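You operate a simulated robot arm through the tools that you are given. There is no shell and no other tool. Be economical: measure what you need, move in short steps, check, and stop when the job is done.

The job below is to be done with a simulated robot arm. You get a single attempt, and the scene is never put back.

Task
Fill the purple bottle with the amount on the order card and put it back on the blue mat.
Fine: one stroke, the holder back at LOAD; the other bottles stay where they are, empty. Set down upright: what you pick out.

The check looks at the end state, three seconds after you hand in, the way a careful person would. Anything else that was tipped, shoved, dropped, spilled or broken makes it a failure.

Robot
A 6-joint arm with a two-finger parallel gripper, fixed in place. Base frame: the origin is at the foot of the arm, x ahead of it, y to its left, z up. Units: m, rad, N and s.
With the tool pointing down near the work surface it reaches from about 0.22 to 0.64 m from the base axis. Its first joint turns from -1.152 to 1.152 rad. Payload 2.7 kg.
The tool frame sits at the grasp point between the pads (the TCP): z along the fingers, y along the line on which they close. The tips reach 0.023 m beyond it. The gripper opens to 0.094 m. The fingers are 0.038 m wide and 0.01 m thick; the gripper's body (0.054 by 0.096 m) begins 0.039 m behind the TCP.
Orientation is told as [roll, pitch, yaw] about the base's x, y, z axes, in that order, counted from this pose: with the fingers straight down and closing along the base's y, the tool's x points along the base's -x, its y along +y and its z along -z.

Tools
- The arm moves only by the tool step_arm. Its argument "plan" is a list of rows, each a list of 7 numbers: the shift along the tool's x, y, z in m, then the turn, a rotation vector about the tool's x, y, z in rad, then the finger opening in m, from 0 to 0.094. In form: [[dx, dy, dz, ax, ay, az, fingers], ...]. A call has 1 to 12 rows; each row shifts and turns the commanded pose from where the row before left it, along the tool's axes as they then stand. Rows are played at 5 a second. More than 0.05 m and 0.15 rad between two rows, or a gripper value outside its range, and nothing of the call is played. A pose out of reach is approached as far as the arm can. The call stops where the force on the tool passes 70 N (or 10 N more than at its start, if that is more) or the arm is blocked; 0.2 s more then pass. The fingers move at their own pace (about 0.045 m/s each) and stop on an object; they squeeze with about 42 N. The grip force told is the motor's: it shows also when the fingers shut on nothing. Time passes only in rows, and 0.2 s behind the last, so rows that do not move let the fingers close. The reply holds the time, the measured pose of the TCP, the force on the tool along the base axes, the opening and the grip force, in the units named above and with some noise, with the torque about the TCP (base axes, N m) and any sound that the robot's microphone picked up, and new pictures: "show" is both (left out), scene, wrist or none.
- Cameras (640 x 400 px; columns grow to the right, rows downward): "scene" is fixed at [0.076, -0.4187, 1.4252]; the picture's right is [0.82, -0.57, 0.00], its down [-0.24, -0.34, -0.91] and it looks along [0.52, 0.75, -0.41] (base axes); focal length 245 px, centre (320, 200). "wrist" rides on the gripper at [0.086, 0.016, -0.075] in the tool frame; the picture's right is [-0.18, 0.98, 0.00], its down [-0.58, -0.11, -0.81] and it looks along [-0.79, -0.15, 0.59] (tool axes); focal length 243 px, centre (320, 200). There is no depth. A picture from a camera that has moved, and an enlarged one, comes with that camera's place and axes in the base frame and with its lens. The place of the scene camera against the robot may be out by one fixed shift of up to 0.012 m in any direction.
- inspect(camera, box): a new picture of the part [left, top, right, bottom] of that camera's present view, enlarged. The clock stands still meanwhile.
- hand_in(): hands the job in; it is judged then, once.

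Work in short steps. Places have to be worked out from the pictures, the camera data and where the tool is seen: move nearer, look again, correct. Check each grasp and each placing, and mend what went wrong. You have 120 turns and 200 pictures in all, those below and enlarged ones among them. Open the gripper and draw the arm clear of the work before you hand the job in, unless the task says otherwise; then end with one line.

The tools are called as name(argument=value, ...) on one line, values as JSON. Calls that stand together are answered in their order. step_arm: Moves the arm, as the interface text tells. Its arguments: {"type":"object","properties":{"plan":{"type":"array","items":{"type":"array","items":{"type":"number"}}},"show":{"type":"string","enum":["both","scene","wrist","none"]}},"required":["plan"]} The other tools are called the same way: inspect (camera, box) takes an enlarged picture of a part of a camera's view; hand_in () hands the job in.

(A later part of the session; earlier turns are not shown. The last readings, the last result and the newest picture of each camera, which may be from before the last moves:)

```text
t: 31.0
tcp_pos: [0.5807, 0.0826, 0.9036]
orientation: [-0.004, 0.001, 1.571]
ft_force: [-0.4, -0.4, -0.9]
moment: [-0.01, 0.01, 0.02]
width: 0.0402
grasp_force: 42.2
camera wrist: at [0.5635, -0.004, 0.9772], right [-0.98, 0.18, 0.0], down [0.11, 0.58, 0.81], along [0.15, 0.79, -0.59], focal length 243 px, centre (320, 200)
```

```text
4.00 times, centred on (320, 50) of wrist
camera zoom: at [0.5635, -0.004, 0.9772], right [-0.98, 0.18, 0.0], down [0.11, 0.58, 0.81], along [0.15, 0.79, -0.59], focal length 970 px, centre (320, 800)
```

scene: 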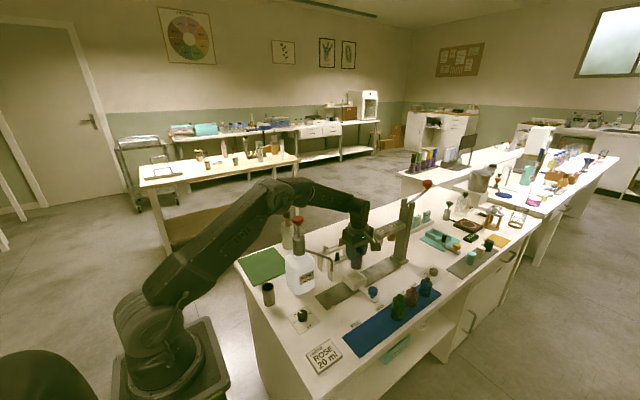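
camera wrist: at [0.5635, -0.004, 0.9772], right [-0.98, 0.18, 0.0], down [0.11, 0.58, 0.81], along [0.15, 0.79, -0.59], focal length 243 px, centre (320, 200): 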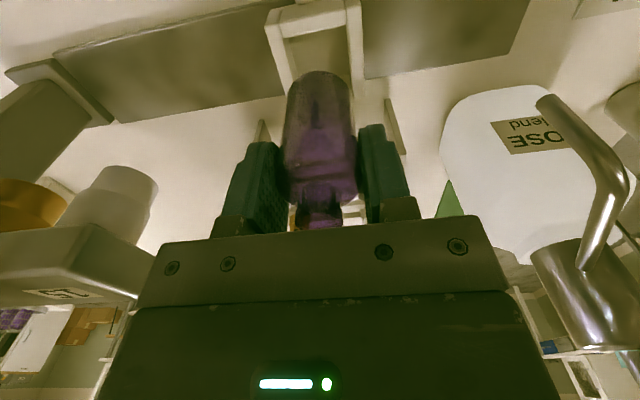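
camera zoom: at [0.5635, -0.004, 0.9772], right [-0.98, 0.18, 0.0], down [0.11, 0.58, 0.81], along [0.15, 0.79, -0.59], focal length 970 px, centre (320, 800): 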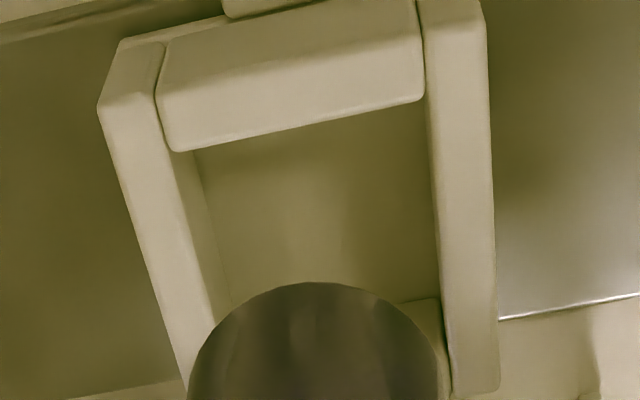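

The wrist view puts the holder centre at about (0.579, 0.0785), the rim at z≈0.79, and the inner width at about 43 mm. I'm shifting 2 mm in -x and 3 mm in -y, then lowering to just above the rim.

step_arm(plan=[[0.003, 0.002, 0.015, 0, 0, 0, 0.03], [0, 0, 0.015, 0, 0, 0, 0.03], [0, 0, 0, 0, 0, 0, 0.03]], show="none")

inspect(camera="scene", box=[342, 258, 370, 293])

inspect(camera="wrist", box=[250, 20, 390, 140])

```text
t: 31.8
tcp_pos: [0.5774, 0.0786, 0.8743]
orientation: [-0.002, -0.002, 1.571]
ft_force: [-0.2, 0.0, -1.5]
moment: [-0.04, 0.01, -0.02]
width: 0.0402
grasp_force: 41.9
```

```text
11.43 times, centred on (356, 276) of scene
camera zoom: at [0.076, -0.4187, 1.4252], right [0.82, -0.57, 0.0], down [-0.24, -0.34, -0.91], along [0.52, 0.75, -0.41], focal length 2796 px, centre (-91, -663)
```

zoom: 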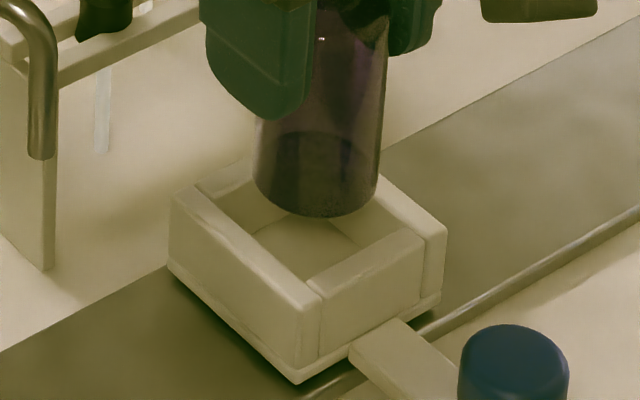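

```text
3.33 times, centred on (320, 80) of wrist
camera zoom: at [0.5607, -0.0076, 0.9483], right [-0.98, 0.18, 0.0], down [0.11, 0.58, 0.81], along [0.15, 0.79, -0.59], focal length 809 px, centre (320, 600)
```

zoom: 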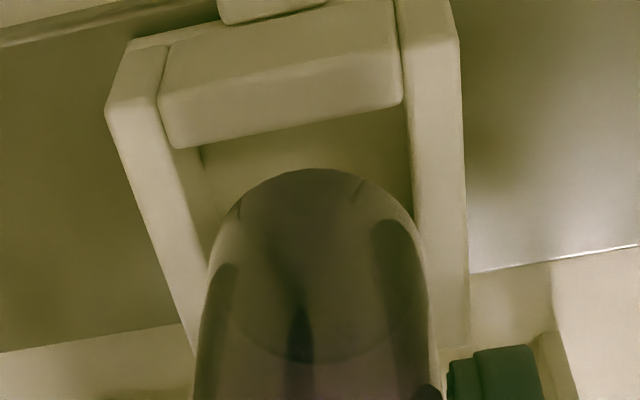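

The scene view agrees: the bottle should meet the rim's centre at z≈0.79, within about 1 mm. I'm lowering 12 mm more to look again right at the rim.

step_arm(plan=[[0, 0, 0.012, 0, 0, 0, 0.03], [0, 0, 0, 0, 0, 0, 0.03]], show="none")

inspect(camera="scene", box=[342, 258, 370, 293])

inspect(camera="wrist", box=[250, 20, 390, 140])

```text
t: 32.4
tcp_pos: [0.578, 0.0773, 0.8616]
orientation: [-0.002, -0.001, 1.571]
ft_force: [0.5, 0.2, -1.0]
moment: [0.02, -0.01, 0.0]
width: 0.0398
grasp_force: 41.7
```

```text
11.43 times, centred on (356, 276) of scene
camera zoom: at [0.076, -0.4187, 1.4252], right [0.82, -0.57, 0.0], down [-0.24, -0.34, -0.91], along [0.52, 0.75, -0.41], focal length 2796 px, centre (-91, -663)
```

zoom: 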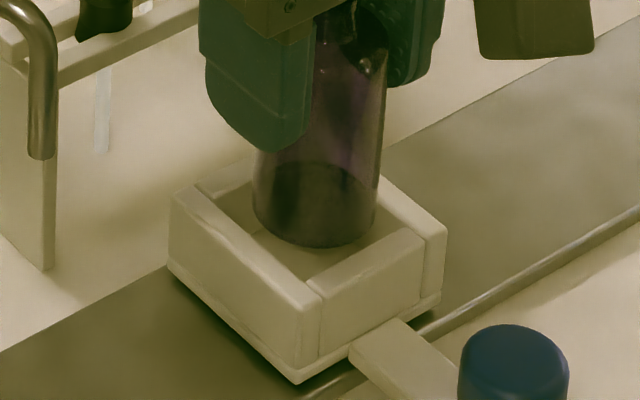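

```text
3.33 times, centred on (320, 80) of wrist
camera zoom: at [0.5611, -0.0078, 0.936], right [-0.98, 0.18, 0.0], down [0.11, 0.58, 0.81], along [0.15, 0.79, -0.59], focal length 809 px, centre (320, 600)
```

zoom: 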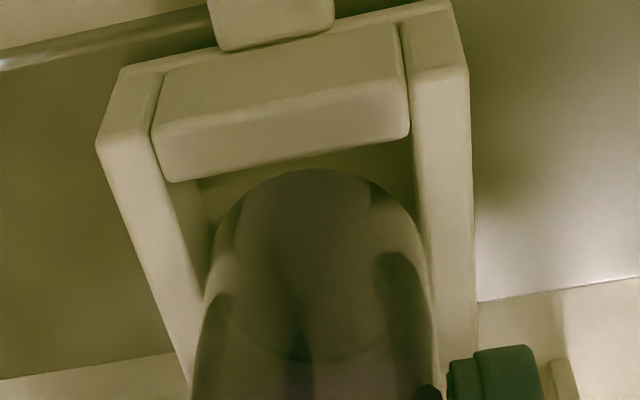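

It looks centred within about 1 mm. I'm nudging 0.5 mm and lowering in small steps while watching the force.

step_arm(plan=[[0, 0.0005, 0.004, 0, 0, 0, 0.03], [0, 0, 0.004, 0, 0, 0, 0.03], [0, 0, 0.003, 0, 0, 0, 0.03], [0, 0, 0, 0, 0, 0, 0.03]], show="none")

inspect(camera="scene", box=[342, 258, 370, 293])

inspect(camera="wrist", box=[250, 40, 390, 160])

```text
t: 33.4
tcp_pos: [0.578, 0.0786, 0.8531]
orientation: [-0.008, -0.004, 1.571]
ft_force: [-1.1, 4.0, 22.0]
moment: [-0.26, -0.05, -0.02]
width: 0.0399
grasp_force: 41.8
```

```text
11.43 times, centred on (356, 276) of scene
camera zoom: at [0.0755, -0.4187, 1.4253], right [0.82, -0.57, 0.0], down [-0.24, -0.34, -0.91], along [0.52, 0.75, -0.41], focal length 2796 px, centre (-91, -663)
```

zoom: 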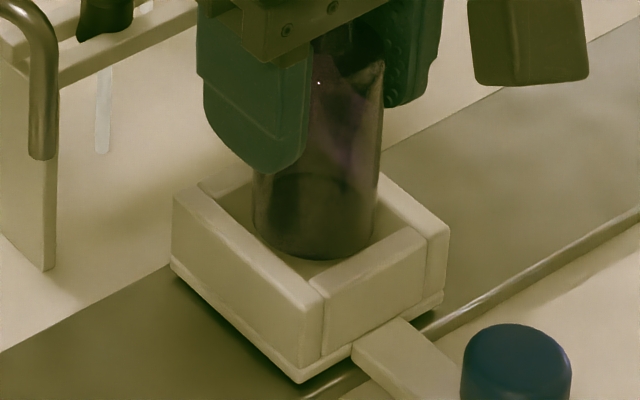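

```text
3.33 times, centred on (320, 100) of wrist
camera zoom: at [0.5604, -0.0075, 0.9275], right [-0.98, 0.18, -0.01], down [0.1, 0.58, 0.81], along [0.15, 0.79, -0.59], focal length 809 px, centre (320, 533)
```

zoom: 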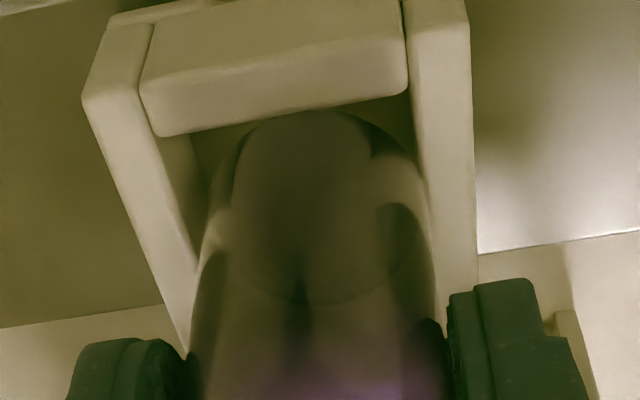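

Contact is 22 N, and the moment puts it on the bottle's -y edge, with the side force pushing +y. I'm backing up 3 mm, shifting +y 1.5 mm, and trying again.

step_arm(plan=[[0, 0, -0.004, 0, 0, 0, 0.03], [-0.0018, 0, 0, 0, 0, 0, 0.03], [0, 0, 0.003, 0, 0, 0, 0.03], [0, 0, 0.003, 0, 0, 0, 0.03], [0, 0, 0, 0, 0, 0, 0.03]], show="none")

```text
t: 34.6
tcp_pos: [0.5768, 0.0768, 0.8515]
orientation: [-0.009, 0.002, 1.571]
ft_force: [0.4, -10.2, 27.0]
moment: [-1.17, 0.03, 0.03]
width: 0.0396
grasp_force: 42.2
```

inspect(camera="scene", box=[342, 258, 370, 293])

inspect(camera="wrist", box=[260, 50, 380, 140])

inspect(camera="scene", box=[310, 190, 450, 310])

```text
11.43 times, centred on (356, 276) of scene
camera zoom: at [0.0754, -0.419, 1.4252], right [0.82, -0.57, 0.0], down [-0.24, -0.34, -0.91], along [0.52, 0.75, -0.41], focal length 2796 px, centre (-91, -663)
```

zoom: 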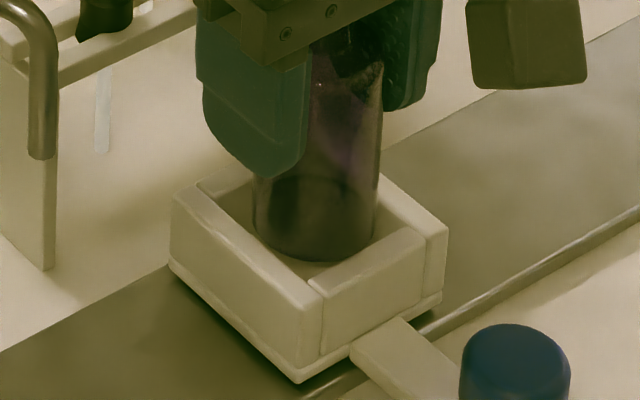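

```text
4.44 times, centred on (320, 95) of wrist
camera zoom: at [0.5599, -0.0076, 0.9266], right [-0.98, 0.18, -0.01], down [0.1, 0.58, 0.81], along [0.15, 0.79, -0.59], focal length 1078 px, centre (320, 667)
```

zoom: 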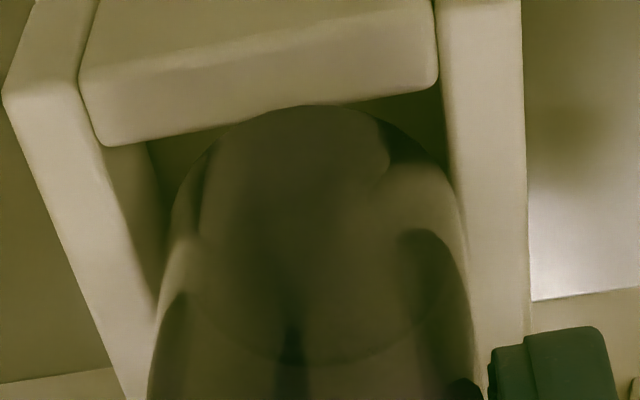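

```text
3.33 times, centred on (380, 250) of scene
camera zoom: at [0.0754, -0.419, 1.4252], right [0.82, -0.57, 0.0], down [-0.24, -0.34, -0.91], along [0.52, 0.75, -0.41], focal length 816 px, centre (120, 33)
```

zoom: 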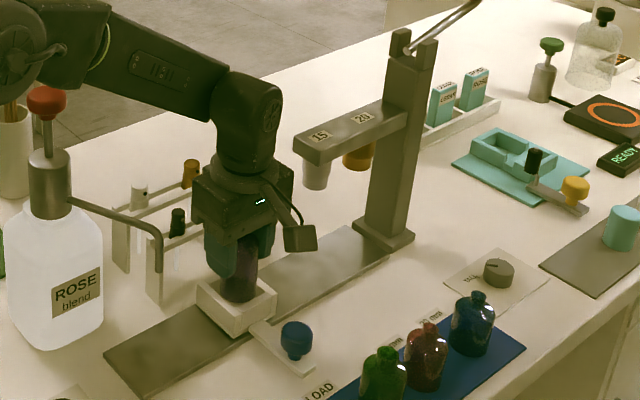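

The wrist view shows the bottle's base edge still on the near (-y) wall and close to the -x wall. I'm lifting 6 mm, shifting +y 2 mm and +x 1 mm, and looking before descending.

step_arm(plan=[[0, 0, -0.006, 0, 0, 0, 0.03], [-0.002, -0.001, 0, 0, 0, 0, 0.03], [0, 0, 0, 0, 0, 0, 0.03], [0, 0, 0, 0, 0, 0, 0.03]], show="none")

inspect(camera="wrist", box=[260, 40, 380, 130])

inspect(camera="scene", box=[342, 258, 370, 293])

```text
t: 35.6
tcp_pos: [0.5755, 0.0817, 0.8524]
orientation: [0.0, -0.001, 1.571]
ft_force: [-0.3, -0.6, -1.5]
moment: [0.03, 0.01, 0.01]
width: 0.0394
grasp_force: 41.6
```

```text
4.44 times, centred on (320, 85) of wrist
camera zoom: at [0.5595, -0.0045, 0.9283], right [-0.98, 0.18, 0.0], down [0.11, 0.58, 0.81], along [0.15, 0.79, -0.59], focal length 1078 px, centre (320, 711)
```

zoom: 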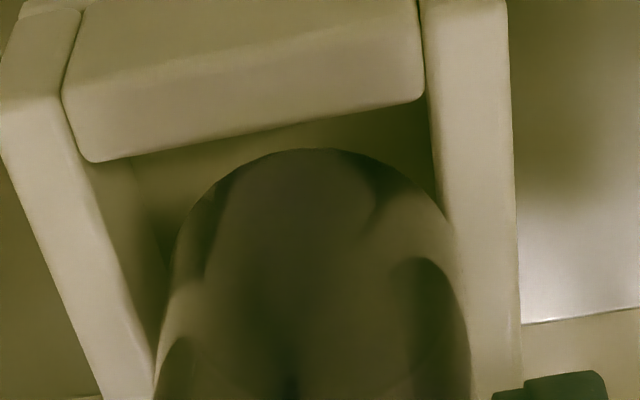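

```text
11.43 times, centred on (356, 276) of scene
camera zoom: at [0.076, -0.4187, 1.4252], right [0.82, -0.57, 0.0], down [-0.24, -0.34, -0.91], along [0.52, 0.75, -0.41], focal length 2796 px, centre (-91, -663)
```

zoom: 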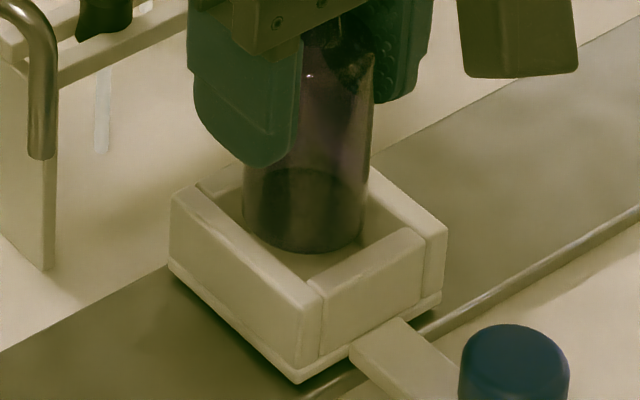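

It's free again, with a gap now at the near wall, but the bottle sits about 2 mm too far in -x. I'm correcting +x 2.2 mm and -y 0.8 mm, then lowering gently.

step_arm(plan=[[0.0008, -0.0022, 0, 0, 0, 0, 0.03], [0, 0, 0.002, 0, 0, 0, 0.03], [0, 0, 0.002, 0, 0, 0, 0.03], [0, 0, 0.002, 0, 0, 0, 0.03], [0, 0, 0, 0, 0, 0, 0.03]], show="none")

inspect(camera="wrist", box=[260, 50, 380, 140])

inspect(camera="scene", box=[342, 258, 370, 293])

```text
t: 36.8
tcp_pos: [0.5803, 0.0811, 0.8493]
orientation: [-0.005, 0.001, 1.57]
ft_force: [-0.2, 0.8, 1.2]
moment: [0.0, -0.05, -0.01]
width: 0.0397
grasp_force: 42.1
```

```text
4.44 times, centred on (320, 95) of wrist
camera zoom: at [0.5625, -0.0056, 0.9232], right [-0.98, 0.18, 0.0], down [0.11, 0.58, 0.81], along [0.15, 0.79, -0.59], focal length 1078 px, centre (320, 667)
```

zoom: 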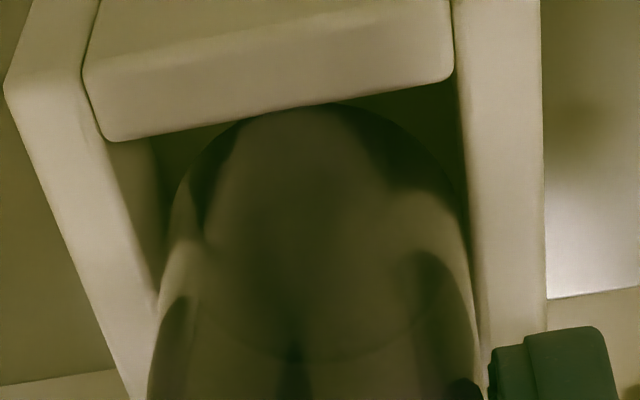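

```text
11.43 times, centred on (356, 276) of scene
camera zoom: at [0.0759, -0.4187, 1.4252], right [0.82, -0.57, 0.0], down [-0.24, -0.34, -0.91], along [0.52, 0.75, -0.41], focal length 2796 px, centre (-91, -663)
```

zoom: 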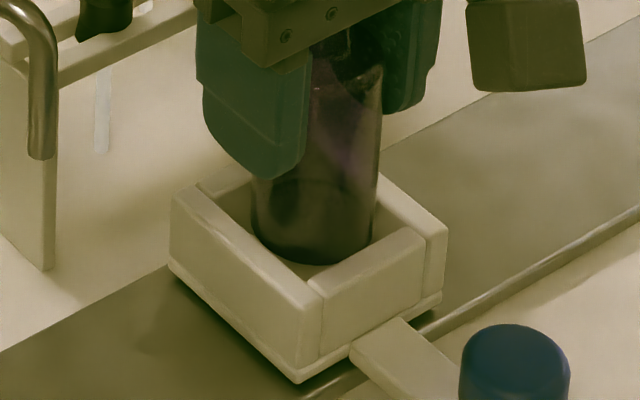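

No meaningful force at 0.849, lower than before. I'm continuing down.

step_arm(plan=[[0, 0, 0.003, 0, 0, 0, 0.03], [0, 0, 0.003, 0, 0, 0, 0.03], [0, 0, 0, 0, 0, 0, 0.03]], show="none")

inspect(camera="wrist", box=[260, 60, 380, 150])

inspect(camera="scene", box=[342, 258, 370, 293])

```text
t: 37.6
tcp_pos: [0.581, 0.0801, 0.8479]
orientation: [-0.013, -0.001, 1.571]
ft_force: [-3.0, -4.6, 36.8]
moment: [-1.09, 0.07, -0.03]
width: 0.0397
grasp_force: 42.1
```

```text
4.44 times, centred on (320, 105) of wrist
camera zoom: at [0.5636, -0.0054, 0.9223], right [-0.98, 0.18, -0.01], down [0.1, 0.58, 0.81], along [0.16, 0.79, -0.59], focal length 1078 px, centre (320, 622)
```

zoom: 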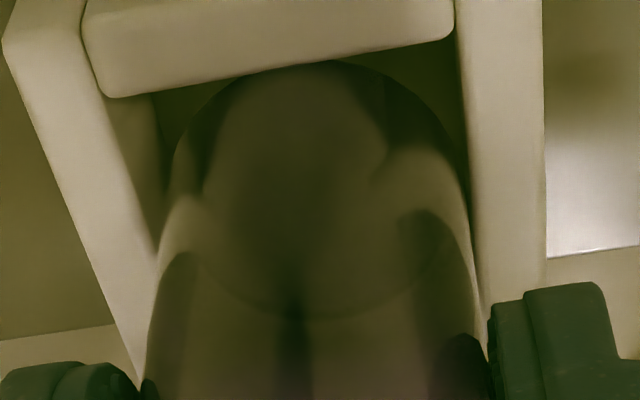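

```text
11.43 times, centred on (356, 276) of scene
camera zoom: at [0.0752, -0.4189, 1.4252], right [0.82, -0.57, 0.0], down [-0.24, -0.34, -0.91], along [0.52, 0.75, -0.41], focal length 2796 px, centre (-91, -663)
```

zoom: 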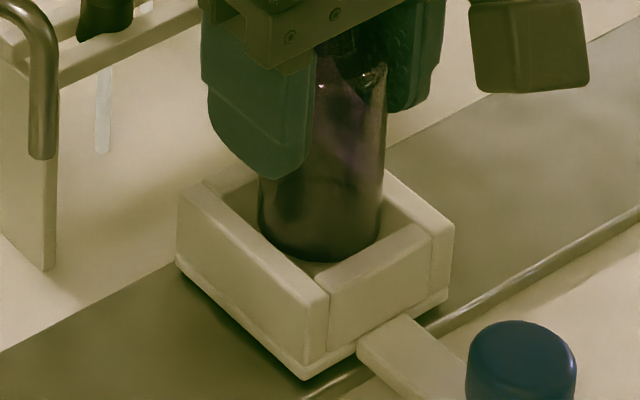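

The contact is again at the bottle's -y edge. I'm lifting 5 mm, shifting +y 2.5 mm, and re-descending gently.

step_arm(plan=[[0, 0, -0.01, 0, 0, 0, 0.03], [-0.0025, 0, 0, 0, 0, 0, 0.03], [0, 0, 0, 0, 0, 0, 0.03]], show="none")

step_arm(plan=[[0, 0, 0.003, 0, 0, 0, 0.03], [0, 0, 0.003, 0, 0, 0, 0.03], [0, 0, 0.002, 0, 0, 0, 0.03], [0, 0, 0, 0, 0, 0, 0.03]], show="none")

inspect(camera="wrist", box=[260, 60, 380, 150])

```text
t: 38.4
tcp_pos: [0.5776, 0.0831, 0.8521]
orientation: [0.0, -0.002, 1.571]
ft_force: [0.0, 0.6, -1.1]
moment: [0.01, 0.03, 0.03]
width: 0.0397
grasp_force: 42.0
```

```text
t: 39.4
tcp_pos: [0.5788, 0.0843, 0.8446]
orientation: [0.0, -0.001, 1.571]
ft_force: [-0.2, -0.7, -0.8]
moment: [-0.03, 0.02, -0.04]
width: 0.0398
grasp_force: 41.5
```

```text
4.44 times, centred on (320, 105) of wrist
camera zoom: at [0.5616, -0.0025, 0.9187], right [-0.98, 0.18, 0.0], down [0.11, 0.58, 0.81], along [0.15, 0.79, -0.59], focal length 1078 px, centre (320, 622)
```

zoom: 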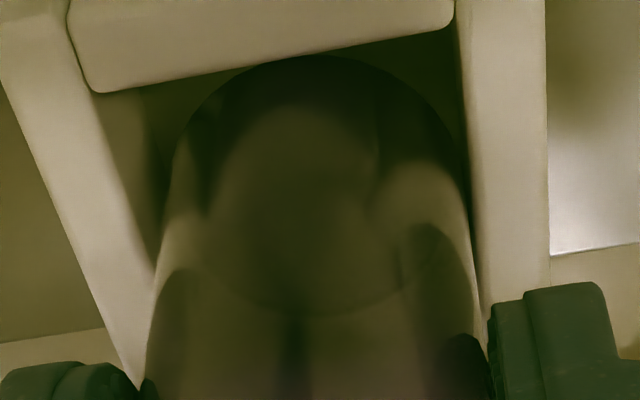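

It's now at 0.8446 without any contact force, so the bottle is inside the holder. I'm lowering on until it touches the floor.

step_arm(plan=[[0, 0, 0.004, 0, 0, 0, 0.03], [0, 0, 0.004, 0, 0, 0, 0.03], [0, 0, 0, 0, 0, 0, 0.03]], show="none")

```text
t: 40.2
tcp_pos: [0.5779, 0.0835, 0.8366]
orientation: [-0.002, 0.0, 1.571]
ft_force: [-0.2, 0.3, -1.9]
moment: [0.0, 0.02, 0.0]
width: 0.0394
grasp_force: 41.5
```

step_arm(plan=[[0, 0, 0.003, 0, 0, 0, 0.03], [0, 0, 0.002, 0, 0, 0, 0.03], [0, 0, 0, 0, 0, 0, 0.03]], show="none")

inspect(camera="scene", box=[342, 258, 370, 293])

```text
t: 41.0
tcp_pos: [0.5786, 0.0827, 0.8303]
orientation: [-0.001, 0.0, 1.57]
ft_force: [-0.7, -1.0, -0.8]
moment: [-0.01, -0.04, -0.01]
width: 0.0397
grasp_force: 41.9
```

```text
11.43 times, centred on (356, 276) of scene
camera zoom: at [0.076, -0.4187, 1.4252], right [0.82, -0.57, 0.0], down [-0.24, -0.34, -0.91], along [0.52, 0.75, -0.41], focal length 2796 px, centre (-91, -663)
```

zoom: 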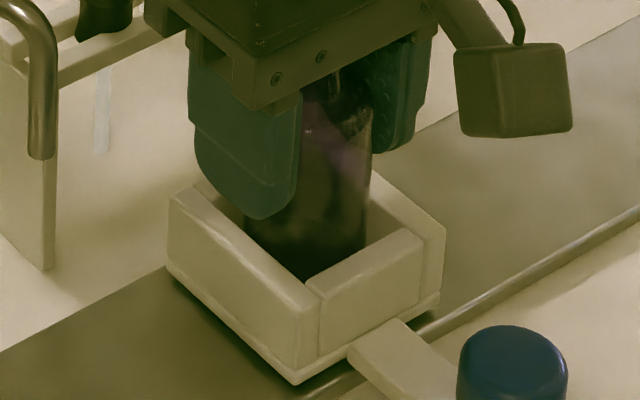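

The bottle is well inside the holder. I'm easing down to contact.

step_arm(plan=[[0, 0, 0.002, 0, 0, 0, 0.03], [0, 0, 0.002, 0, 0, 0, 0.03], [0, 0, 0, 0, 0, 0, 0.03]], show="none")

```text
t: 41.8
tcp_pos: [0.5798, 0.0835, 0.8286]
orientation: [-0.002, 0.0, 1.57]
ft_force: [0.8, -1.2, 5.4]
moment: [0.05, -0.06, -0.02]
width: 0.0394
grasp_force: 42.3
```

Floor contact (5 N). I'm opening and rising straight up, then looking.

step_arm(plan=[[0, 0, 0, 0, 0, 0, 0.07], [0, 0, 0, 0, 0, 0, 0.08], [0, 0, 0, 0, 0, 0, 0.08], [0, 0, -0.02, 0, 0, 0, 0.08], [0, 0, -0.03, 0, 0, 0, 0.08], [0, 0, -0.05, 0, 0, 0, 0.08], [0, 0, 0, 0, 0, 0, 0.08]], show="wrist")

inspect(camera="scene", box=[310, 230, 420, 310])

```text
t: 43.4
tcp_pos: [0.5778, 0.085, 0.9282]
orientation: [0.0, 0.001, 1.571]
ft_force: [0.2, 0.3, -0.1]
moment: [-0.02, 0.0, -0.01]
width: 0.0804
grasp_force: 0.1
camera wrist: at [0.5609, -0.0015, 1.0021], right [-0.98, 0.18, 0.0], down [0.11, 0.58, 0.81], along [0.15, 0.79, -0.59], focal length 243 px, centre (320, 200)
```

wrist: 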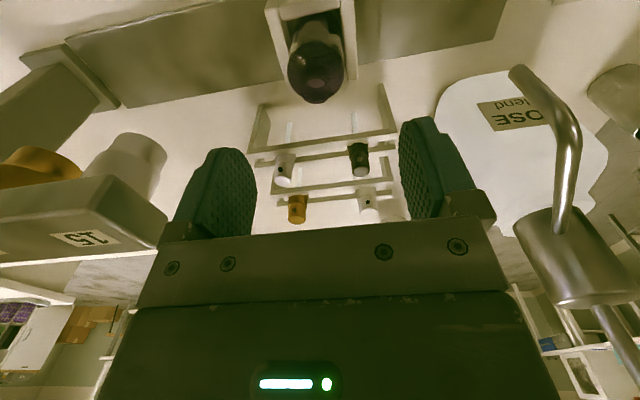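

```text
5.00 times, centred on (365, 270) of scene
camera zoom: at [0.076, -0.4187, 1.4252], right [0.82, -0.57, 0.0], down [-0.24, -0.34, -0.91], along [0.52, 0.75, -0.41], focal length 1223 px, centre (95, -150)
```

zoom: 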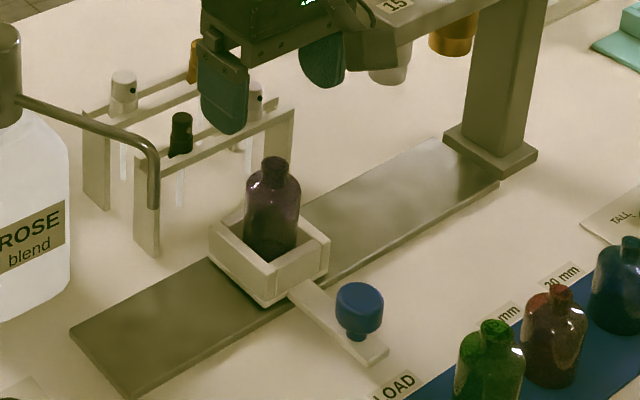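

The purple bottle stands upright in the holder. Next is the blue slide knob at about (0.579, -0.009), top z≈0.80. I'm moving there high and yawing back to 0 so the camera stays clear of the green bottle.

step_arm(plan=[[0, 0, -0.03, 0, 0, 0, 0.08], [0.04, 0, -0.01, 0, 0, 0, 0.08], [0.04, 0, 0, 0, 0, 0, 0.08], [0.015, 0, 0, 0, 0, 0, 0.08]], show="none")

step_arm(plan=[[0, 0, 0, 0, 0, 0.1428, 0.07], [0, 0, 0, 0, 0, 0.1428, 0.07], [0, 0, 0, 0, 0, 0.1428, 0.07], [0, 0, 0, 0, 0, 0.1428, 0.07], [0, 0, 0, 0, 0, 0.1428, 0.07], [0, 0, 0, 0, 0, 0.1428, 0.07], [0, 0, 0, 0, 0, 0.1428, 0.07], [0, 0, 0, 0, 0, 0.1428, 0.07], [0, 0, 0, 0, 0, 0.1428, 0.07], [0, 0, 0, 0, 0, 0.1428, 0.07], [0, 0, 0, 0, 0, 0.1428, 0.07], [0, 0, 0.04, 0, 0, 0, 0.07]], show="wrist")

```text
t: 44.4
tcp_pos: [0.579, -0.0108, 0.9682]
orientation: [-0.002, -0.001, 1.571]
ft_force: [-0.1, -0.1, 0.3]
moment: [0.01, -0.02, 0.0]
width: 0.0802
grasp_force: 0.0
```

```text
t: 47.0
tcp_pos: [0.5775, -0.0128, 0.9253]
orientation: [0.001, 0.0, -0.003]
ft_force: [-0.1, -0.7, 0.2]
moment: [0.0, 0.02, -0.07]
width: 0.0701
grasp_force: 0.0
camera wrist: at [0.4906, 0.0041, 1.0011], right [0.19, 0.98, 0.0], down [0.58, -0.11, 0.81], along [0.79, -0.15, -0.59], focal length 243 px, centre (320, 200)
```

wrist: 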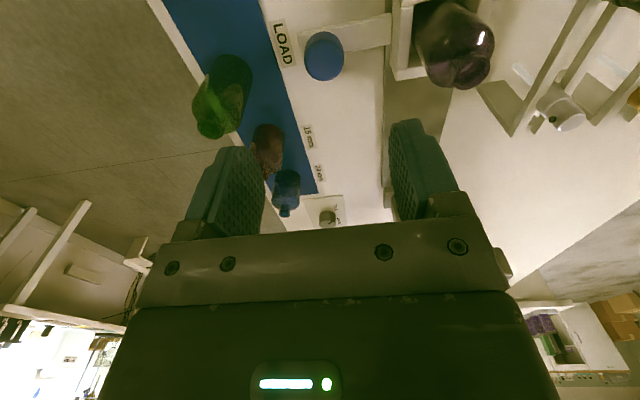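

The knob is at about (0.576, -0.009). I'm descending in stages with 62 mm opening.

step_arm(plan=[[0, 0.0035, 0.04, 0, 0, 0, 0.062], [0, 0, 0.04, 0, 0, 0, 0.062], [0, 0, 0.02, 0, 0, 0, 0.062], [0, 0, 0, 0, 0, 0, 0.062]], show="both")

```text
t: 48.0
tcp_pos: [0.5773, -0.0071, 0.8256]
orientation: [-0.001, -0.004, 0.0]
ft_force: [-0.1, -0.7, 0.3]
moment: [-0.02, -0.01, 0.0]
width: 0.062
grasp_force: 0.1
camera wrist: at [0.4903, 0.0092, 0.9006], right [0.18, 0.98, 0.0], down [0.58, -0.11, 0.81], along [0.79, -0.15, -0.59], focal length 243 px, centre (320, 200)
```

scene: 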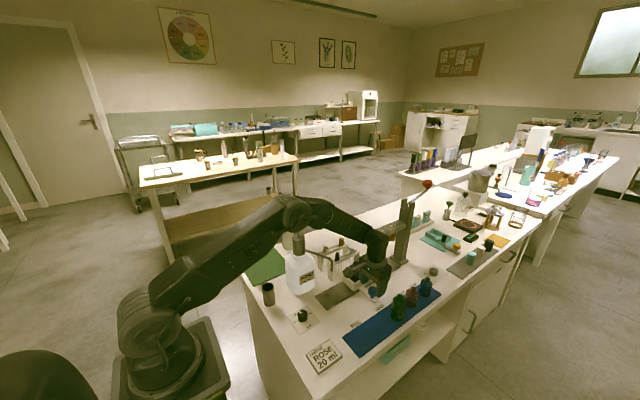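
wrist: 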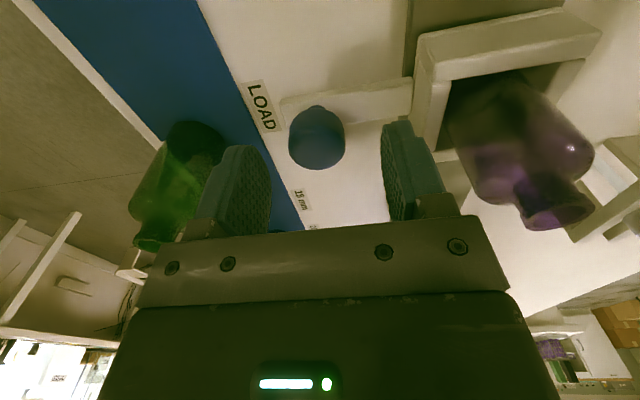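

Well centred. I'm lowering to 0.796 and closing on the knob.

step_arm(plan=[[0, 0, 0.015, 0, 0, 0, 0.062], [0, 0, 0.015, 0, 0, 0, 0.062], [0, 0, 0, 0, 0, 0, 0.062], [0, 0, 0, 0, 0, 0, 0.04], [0, 0, 0, 0, 0, 0, 0.02], [0, 0, 0, 0, 0, 0, 0.02], [0, 0, 0, 0, 0, 0, 0.02]], show="wrist")

```text
t: 49.6
tcp_pos: [0.5785, -0.01, 0.7955]
orientation: [0.001, -0.002, -0.001]
ft_force: [0.5, -12.8, -2.2]
moment: [-0.12, -0.3, -0.09]
width: 0.0314
grasp_force: 45.1
camera wrist: at [0.4912, 0.007, 0.8712], right [0.19, 0.98, 0.0], down [0.58, -0.11, 0.81], along [0.79, -0.15, -0.59], focal length 243 px, centre (320, 200)
```

wrist: 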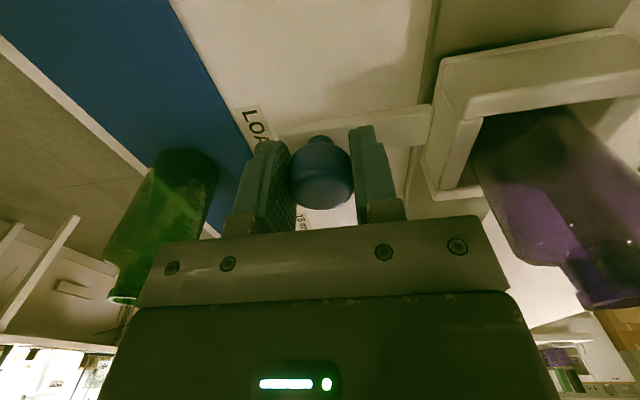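

The knob is held at 31 mm. I'm sliding slowly toward FILL (-x), 50 mm first.

step_arm(plan=[[0.005, -0.001, 0, 0, 0, 0, 0.02], [0.008, 0, 0, 0, 0, 0, 0.02], [0.01, 0, 0, 0, 0, 0, 0.02], [0.01, 0, 0, 0, 0, 0, 0.02], [0.01, 0, 0, 0, 0, 0, 0.02], [0.007, 0, 0, 0, 0, 0, 0.02], [0, 0, 0, 0, 0, 0, 0.02]], show="scene")

inspect(camera="scene", box=[300, 230, 420, 320])

```text
t: 51.2
tcp_pos: [0.5265, -0.0106, 0.7963]
orientation: [0.001, 0.001, 0.0]
ft_force: [-0.2, -11.1, -20.9]
moment: [-0.03, -0.31, -0.05]
width: 0.0313
grasp_force: 45.5
```

scene: 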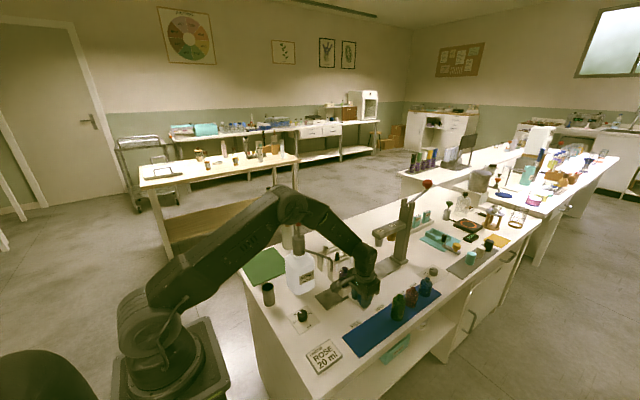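

```text
4.44 times, centred on (360, 275) of scene
camera zoom: at [0.0763, -0.419, 1.4251], right [0.82, -0.57, 0.0], down [-0.24, -0.34, -0.91], along [0.52, 0.75, -0.41], focal length 1087 px, centre (142, -133)
```

zoom: 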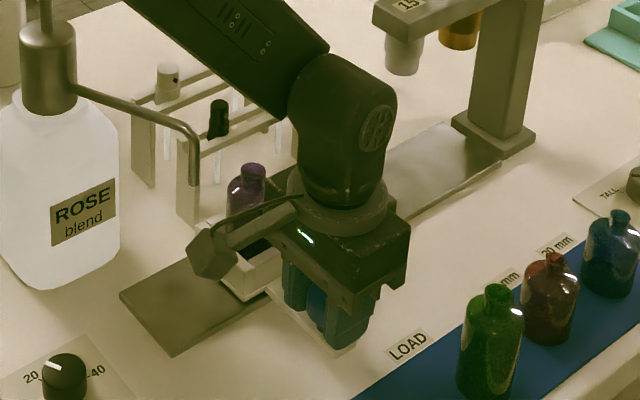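

It's sliding smoothly with the bottle upright. I'm continuing to FILL (knob x≈0.471), slightly relieving the vertical strain.

step_arm(plan=[[0.008, 0, 0.0008, 0, 0, 0, 0.02], [0.01, 0, 0, 0, 0, 0, 0.02], [0.01, 0, 0, 0, 0, 0, 0.02], [0.01, 0, 0, 0, 0, 0, 0.02], [0.009, 0, 0, 0, 0, 0, 0.02], [0.006, 0, 0, 0, 0, 0, 0.02], [0, 0, 0, 0, 0, 0, 0.02]], show="wrist")

inspect(camera="scene", box=[290, 240, 390, 320])

```text
t: 52.8
tcp_pos: [0.4761, -0.0109, 0.7976]
orientation: [0.002, -0.004, 0.0]
ft_force: [-1.1, -8.3, -12.2]
moment: [-0.08, -0.62, 0.12]
width: 0.0314
grasp_force: 44.9
camera wrist: at [0.3895, 0.0068, 0.8713], right [0.18, 0.98, 0.0], down [0.58, -0.11, 0.81], along [0.79, -0.15, -0.59], focal length 243 px, centre (320, 200)
```

wrist: 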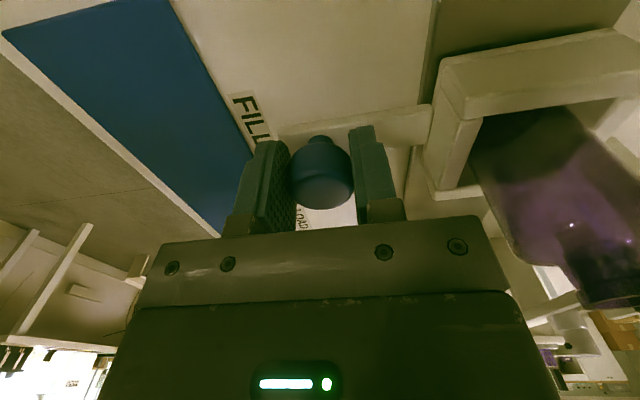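

```text
5.00 times, centred on (340, 280) of scene
camera zoom: at [0.0761, -0.4189, 1.4252], right [0.82, -0.57, 0.0], down [-0.24, -0.34, -0.91], along [0.52, 0.75, -0.41], focal length 1223 px, centre (220, -200)
```

zoom: 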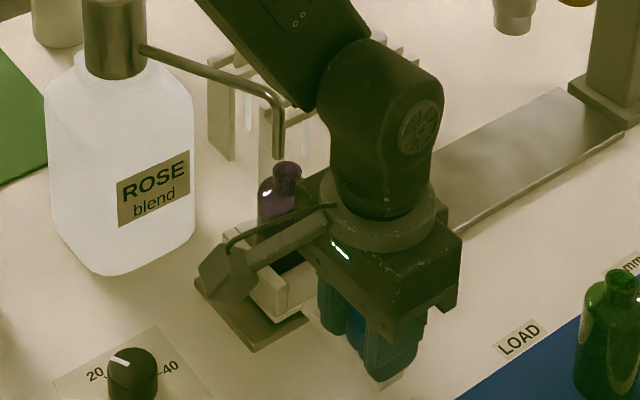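

The spout tip is still a little beyond the bottle mouth in -x, by about 7–9 mm. I'm advancing in small steps while watching for a stop.

step_arm(plan=[[0.003, 0, 0, 0, 0, 0, 0.02], [0.003, 0, 0, 0, 0, 0, 0.02], [0, 0, 0, 0, 0, 0, 0.02]], show="none")

inspect(camera="scene", box=[315, 250, 365, 290])

inspect(camera="wrist", box=[200, 60, 440, 220])

```text
t: 53.6
tcp_pos: [0.4707, -0.01, 0.7964]
orientation: [-0.002, -0.003, -0.001]
ft_force: [-2.0, -4.9, -0.5]
moment: [-0.11, 0.15, -0.04]
width: 0.0314
grasp_force: 45.5
```

```text
10.00 times, centred on (340, 270) of scene
camera zoom: at [0.0759, -0.4189, 1.4252], right [0.82, -0.57, 0.0], down [-0.24, -0.34, -0.91], along [0.52, 0.75, -0.41], focal length 2446 px, centre (120, -500)
```

zoom: 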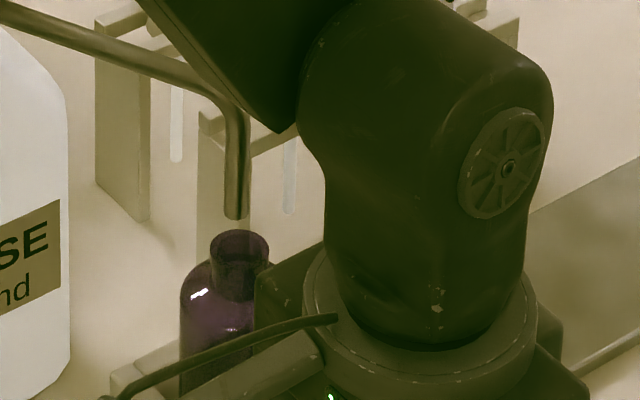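

```text
2.50 times, centred on (320, 140) of wrist
camera zoom: at [0.3832, 0.0068, 0.8714], right [0.18, 0.98, 0.0], down [0.58, -0.11, 0.81], along [0.79, -0.15, -0.59], focal length 606 px, centre (320, 350)
```

zoom: 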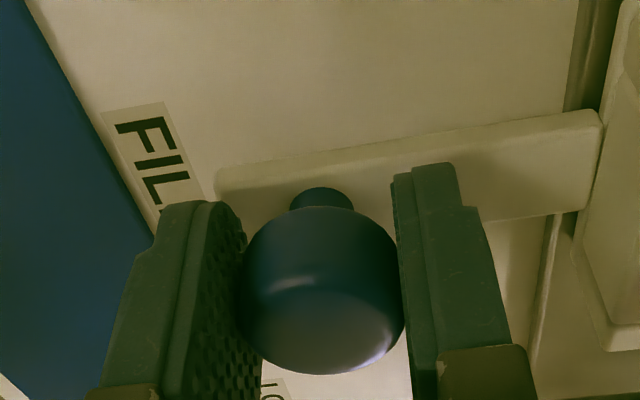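

The spout is nearly over the mouth, about 2–3 mm off. I'm advancing 2 mm more.

step_arm(plan=[[0.0015, 0, 0, 0, 0, 0, 0.02], [0.001, 0, 0, 0, 0, 0, 0.02], [0, 0, 0, 0, 0, 0, 0.02]], show="none")

inspect(camera="scene", box=[315, 250, 365, 290])

```text
t: 54.4
tcp_pos: [0.4675, -0.0098, 0.796]
orientation: [0.0, -0.005, 0.001]
ft_force: [5.2, -8.2, 0.7]
moment: [-0.14, 0.69, -0.02]
width: 0.0312
grasp_force: 44.8
```

```text
10.00 times, centred on (340, 270) of scene
camera zoom: at [0.0761, -0.4189, 1.4252], right [0.82, -0.57, 0.0], down [-0.24, -0.34, -0.91], along [0.52, 0.75, -0.41], focal length 2446 px, centre (120, -500)
```

zoom: 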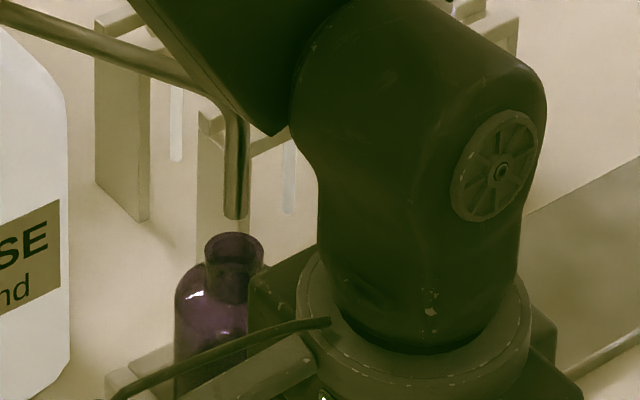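

Now the mouth sits right below the spout. I'm releasing the knob, rising and checking with the wrist camera.

step_arm(plan=[[0, 0, 0, 0, 0, 0, 0.062], [0, 0, 0, 0, 0, 0, 0.062], [0, 0, 0, 0, 0, 0, 0.062], [0, 0, -0.02, 0, 0, 0, 0.062], [0, 0, -0.04, 0, 0, 0, 0.062], [0.02, 0, -0.04, 0, 0, 0, 0.062], [0.03, 0, -0.04, 0, 0, 0, 0.062], [0.03, 0, 0, 0, 0, 0, 0.062], [0, 0, 0, 0, 0, 0, 0.062]], show="wrist")

inspect(camera="scene", box=[290, 230, 390, 310])

```text
t: 56.4
tcp_pos: [0.3858, -0.0092, 0.9359]
orientation: [-0.001, -0.003, 0.001]
ft_force: [0.2, -0.9, -0.2]
moment: [0.02, 0.0, 0.04]
width: 0.0618
grasp_force: 0.1
camera wrist: at [0.2991, 0.0077, 1.0101], right [0.18, 0.98, 0.0], down [0.58, -0.11, 0.81], along [0.79, -0.15, -0.59], focal length 243 px, centre (320, 200)
```

wrist: 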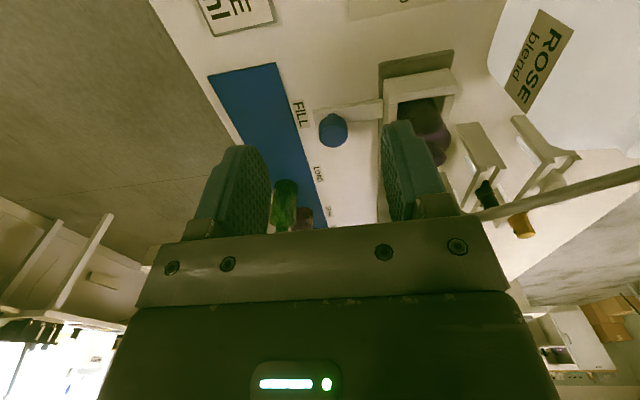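

```text
5.00 times, centred on (340, 270) of scene
camera zoom: at [0.0759, -0.4187, 1.4252], right [0.82, -0.57, 0.0], down [-0.24, -0.34, -0.91], along [0.52, 0.75, -0.41], focal length 1223 px, centre (220, -150)
```

zoom: 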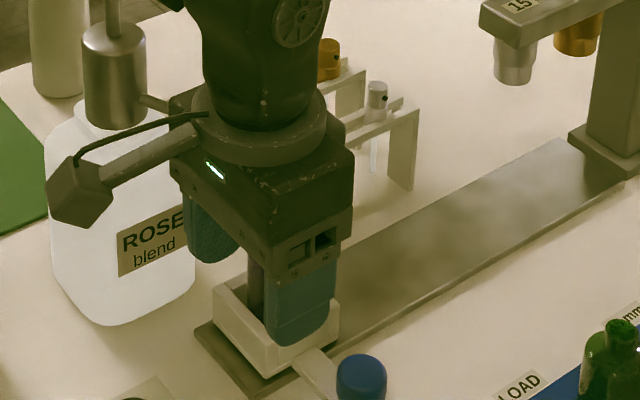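

The finger blocks the view, so I'm raising and shifting for a clear look at spout and mouth.

step_arm(plan=[[0, 0, -0.05, 0, 0, 0, 0.094], [0, 0.02, -0.045, 0, 0, 0, 0.094], [0, 0.015, 0, 0, 0, 0, 0.094], [0, 0, 0, 0, 0, 0, 0.094]], show="wrist")

inspect(camera="wrist", box=[330, 50, 450, 140])

inspect(camera="scene", box=[290, 200, 390, 310])

```text
t: 57.4
tcp_pos: [0.3866, 0.0249, 1.0316]
orientation: [-0.001, -0.002, 0.001]
ft_force: [-0.2, -0.4, 0.6]
moment: [0.03, -0.03, -0.02]
width: 0.0941
grasp_force: 0.0
camera wrist: at [0.3007, 0.0421, 1.1057], right [0.18, 0.98, 0.0], down [0.58, -0.11, 0.81], along [0.79, -0.15, -0.59], focal length 243 px, centre (320, 200)
```

wrist: 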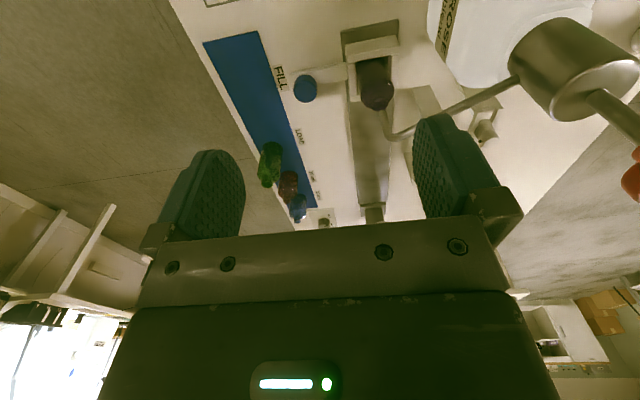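

```text
4.44 times, centred on (390, 95) of wrist
camera zoom: at [0.3007, 0.0421, 1.1057], right [0.18, 0.98, 0.0], down [0.58, -0.11, 0.81], along [0.79, -0.15, -0.59], focal length 1078 px, centre (9, 667)
```

zoom: 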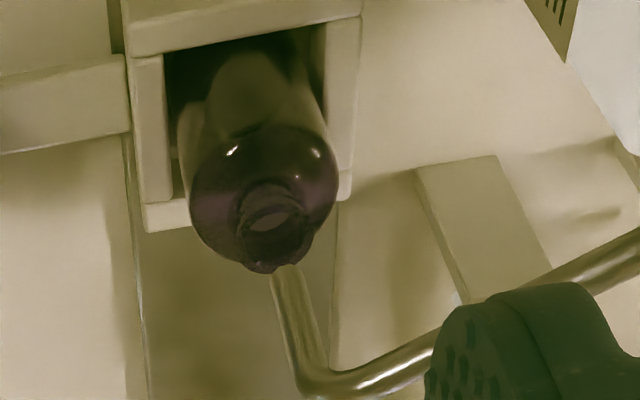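

```text
3.64 times, centred on (340, 255) of scene
camera zoom: at [0.076, -0.4187, 1.4252], right [0.82, -0.57, 0.0], down [-0.24, -0.34, -0.91], along [0.52, 0.75, -0.41], focal length 890 px, centre (247, 0)
```

zoom: 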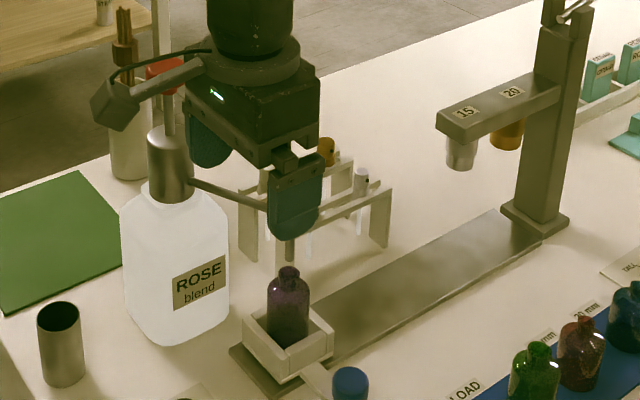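

inspect(camera="wrist", box=[370, 80, 410, 120])

inspect(camera="scene", box=[335, 255, 365, 280])

```text
10.00 times, centred on (390, 100) of wrist
camera zoom: at [0.3007, 0.0421, 1.1057], right [0.18, 0.98, 0.0], down [0.58, -0.11, 0.81], along [0.79, -0.15, -0.59], focal length 2426 px, centre (-380, 1200)
```

zoom: 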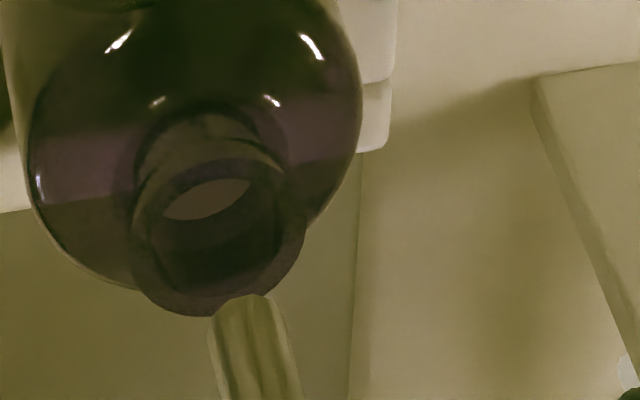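

```text
16.00 times, centred on (350, 268) of scene
camera zoom: at [0.076, -0.4187, 1.4252], right [0.82, -0.57, 0.0], down [-0.24, -0.34, -0.91], along [0.52, 0.75, -0.41], focal length 3914 px, centre (-160, -880)
```

zoom: 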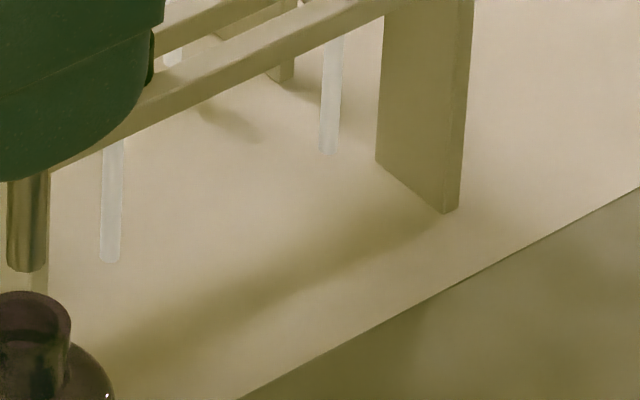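

Both views agree the spout is centred over the mouth, with a gap of about 15 mm. Next is the pump's red plunger at about (0.42, 0.204, 1.03). I'm going up and over for a closer look.

step_arm(plan=[[0.01, 0, -0.045, 0, 0, 0, 0.094], [0.015, 0, -0.045, 0, 0, 0, 0.094], [0.015, 0.04, 0, 0, 0, 0, 0.094], [0.015, 0.04, 0, 0, 0, 0, 0.094], [0, 0.045, 0, 0, 0, 0, 0.094], [0, 0.045, 0, 0, 0, 0, 0.094], [0, 0, 0, 0, 0, 0, 0.094]], show="both")

```text
t: 59.0
tcp_pos: [0.332, 0.1952, 1.1214]
orientation: [0.001, -0.003, 0.0]
ft_force: [0.2, -0.3, 0.3]
moment: [-0.01, 0.02, 0.01]
width: 0.0942
grasp_force: 0.1
camera wrist: at [0.2454, 0.2124, 1.1961], right [0.18, 0.98, 0.0], down [0.58, -0.11, 0.81], along [0.79, -0.15, -0.59], focal length 243 px, centre (320, 200)
```

scene: 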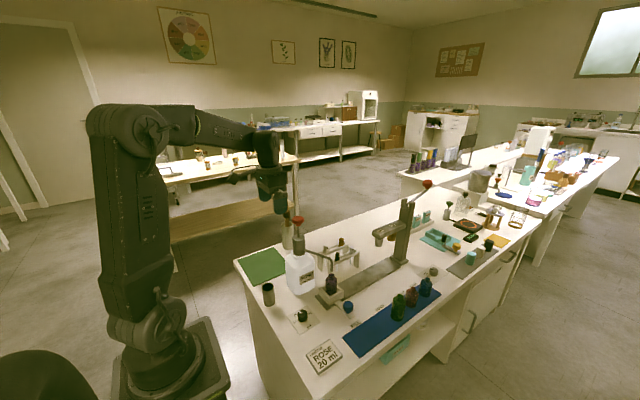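
wrist: 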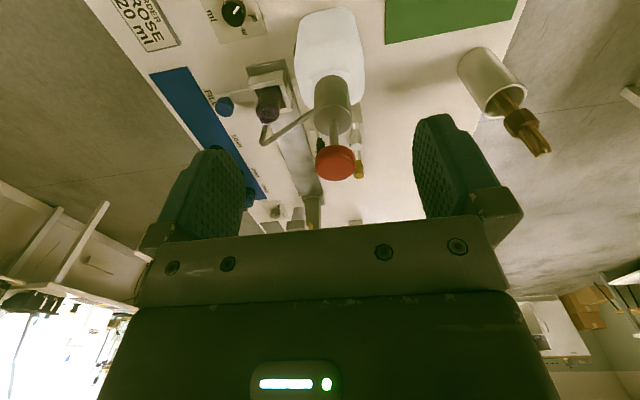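

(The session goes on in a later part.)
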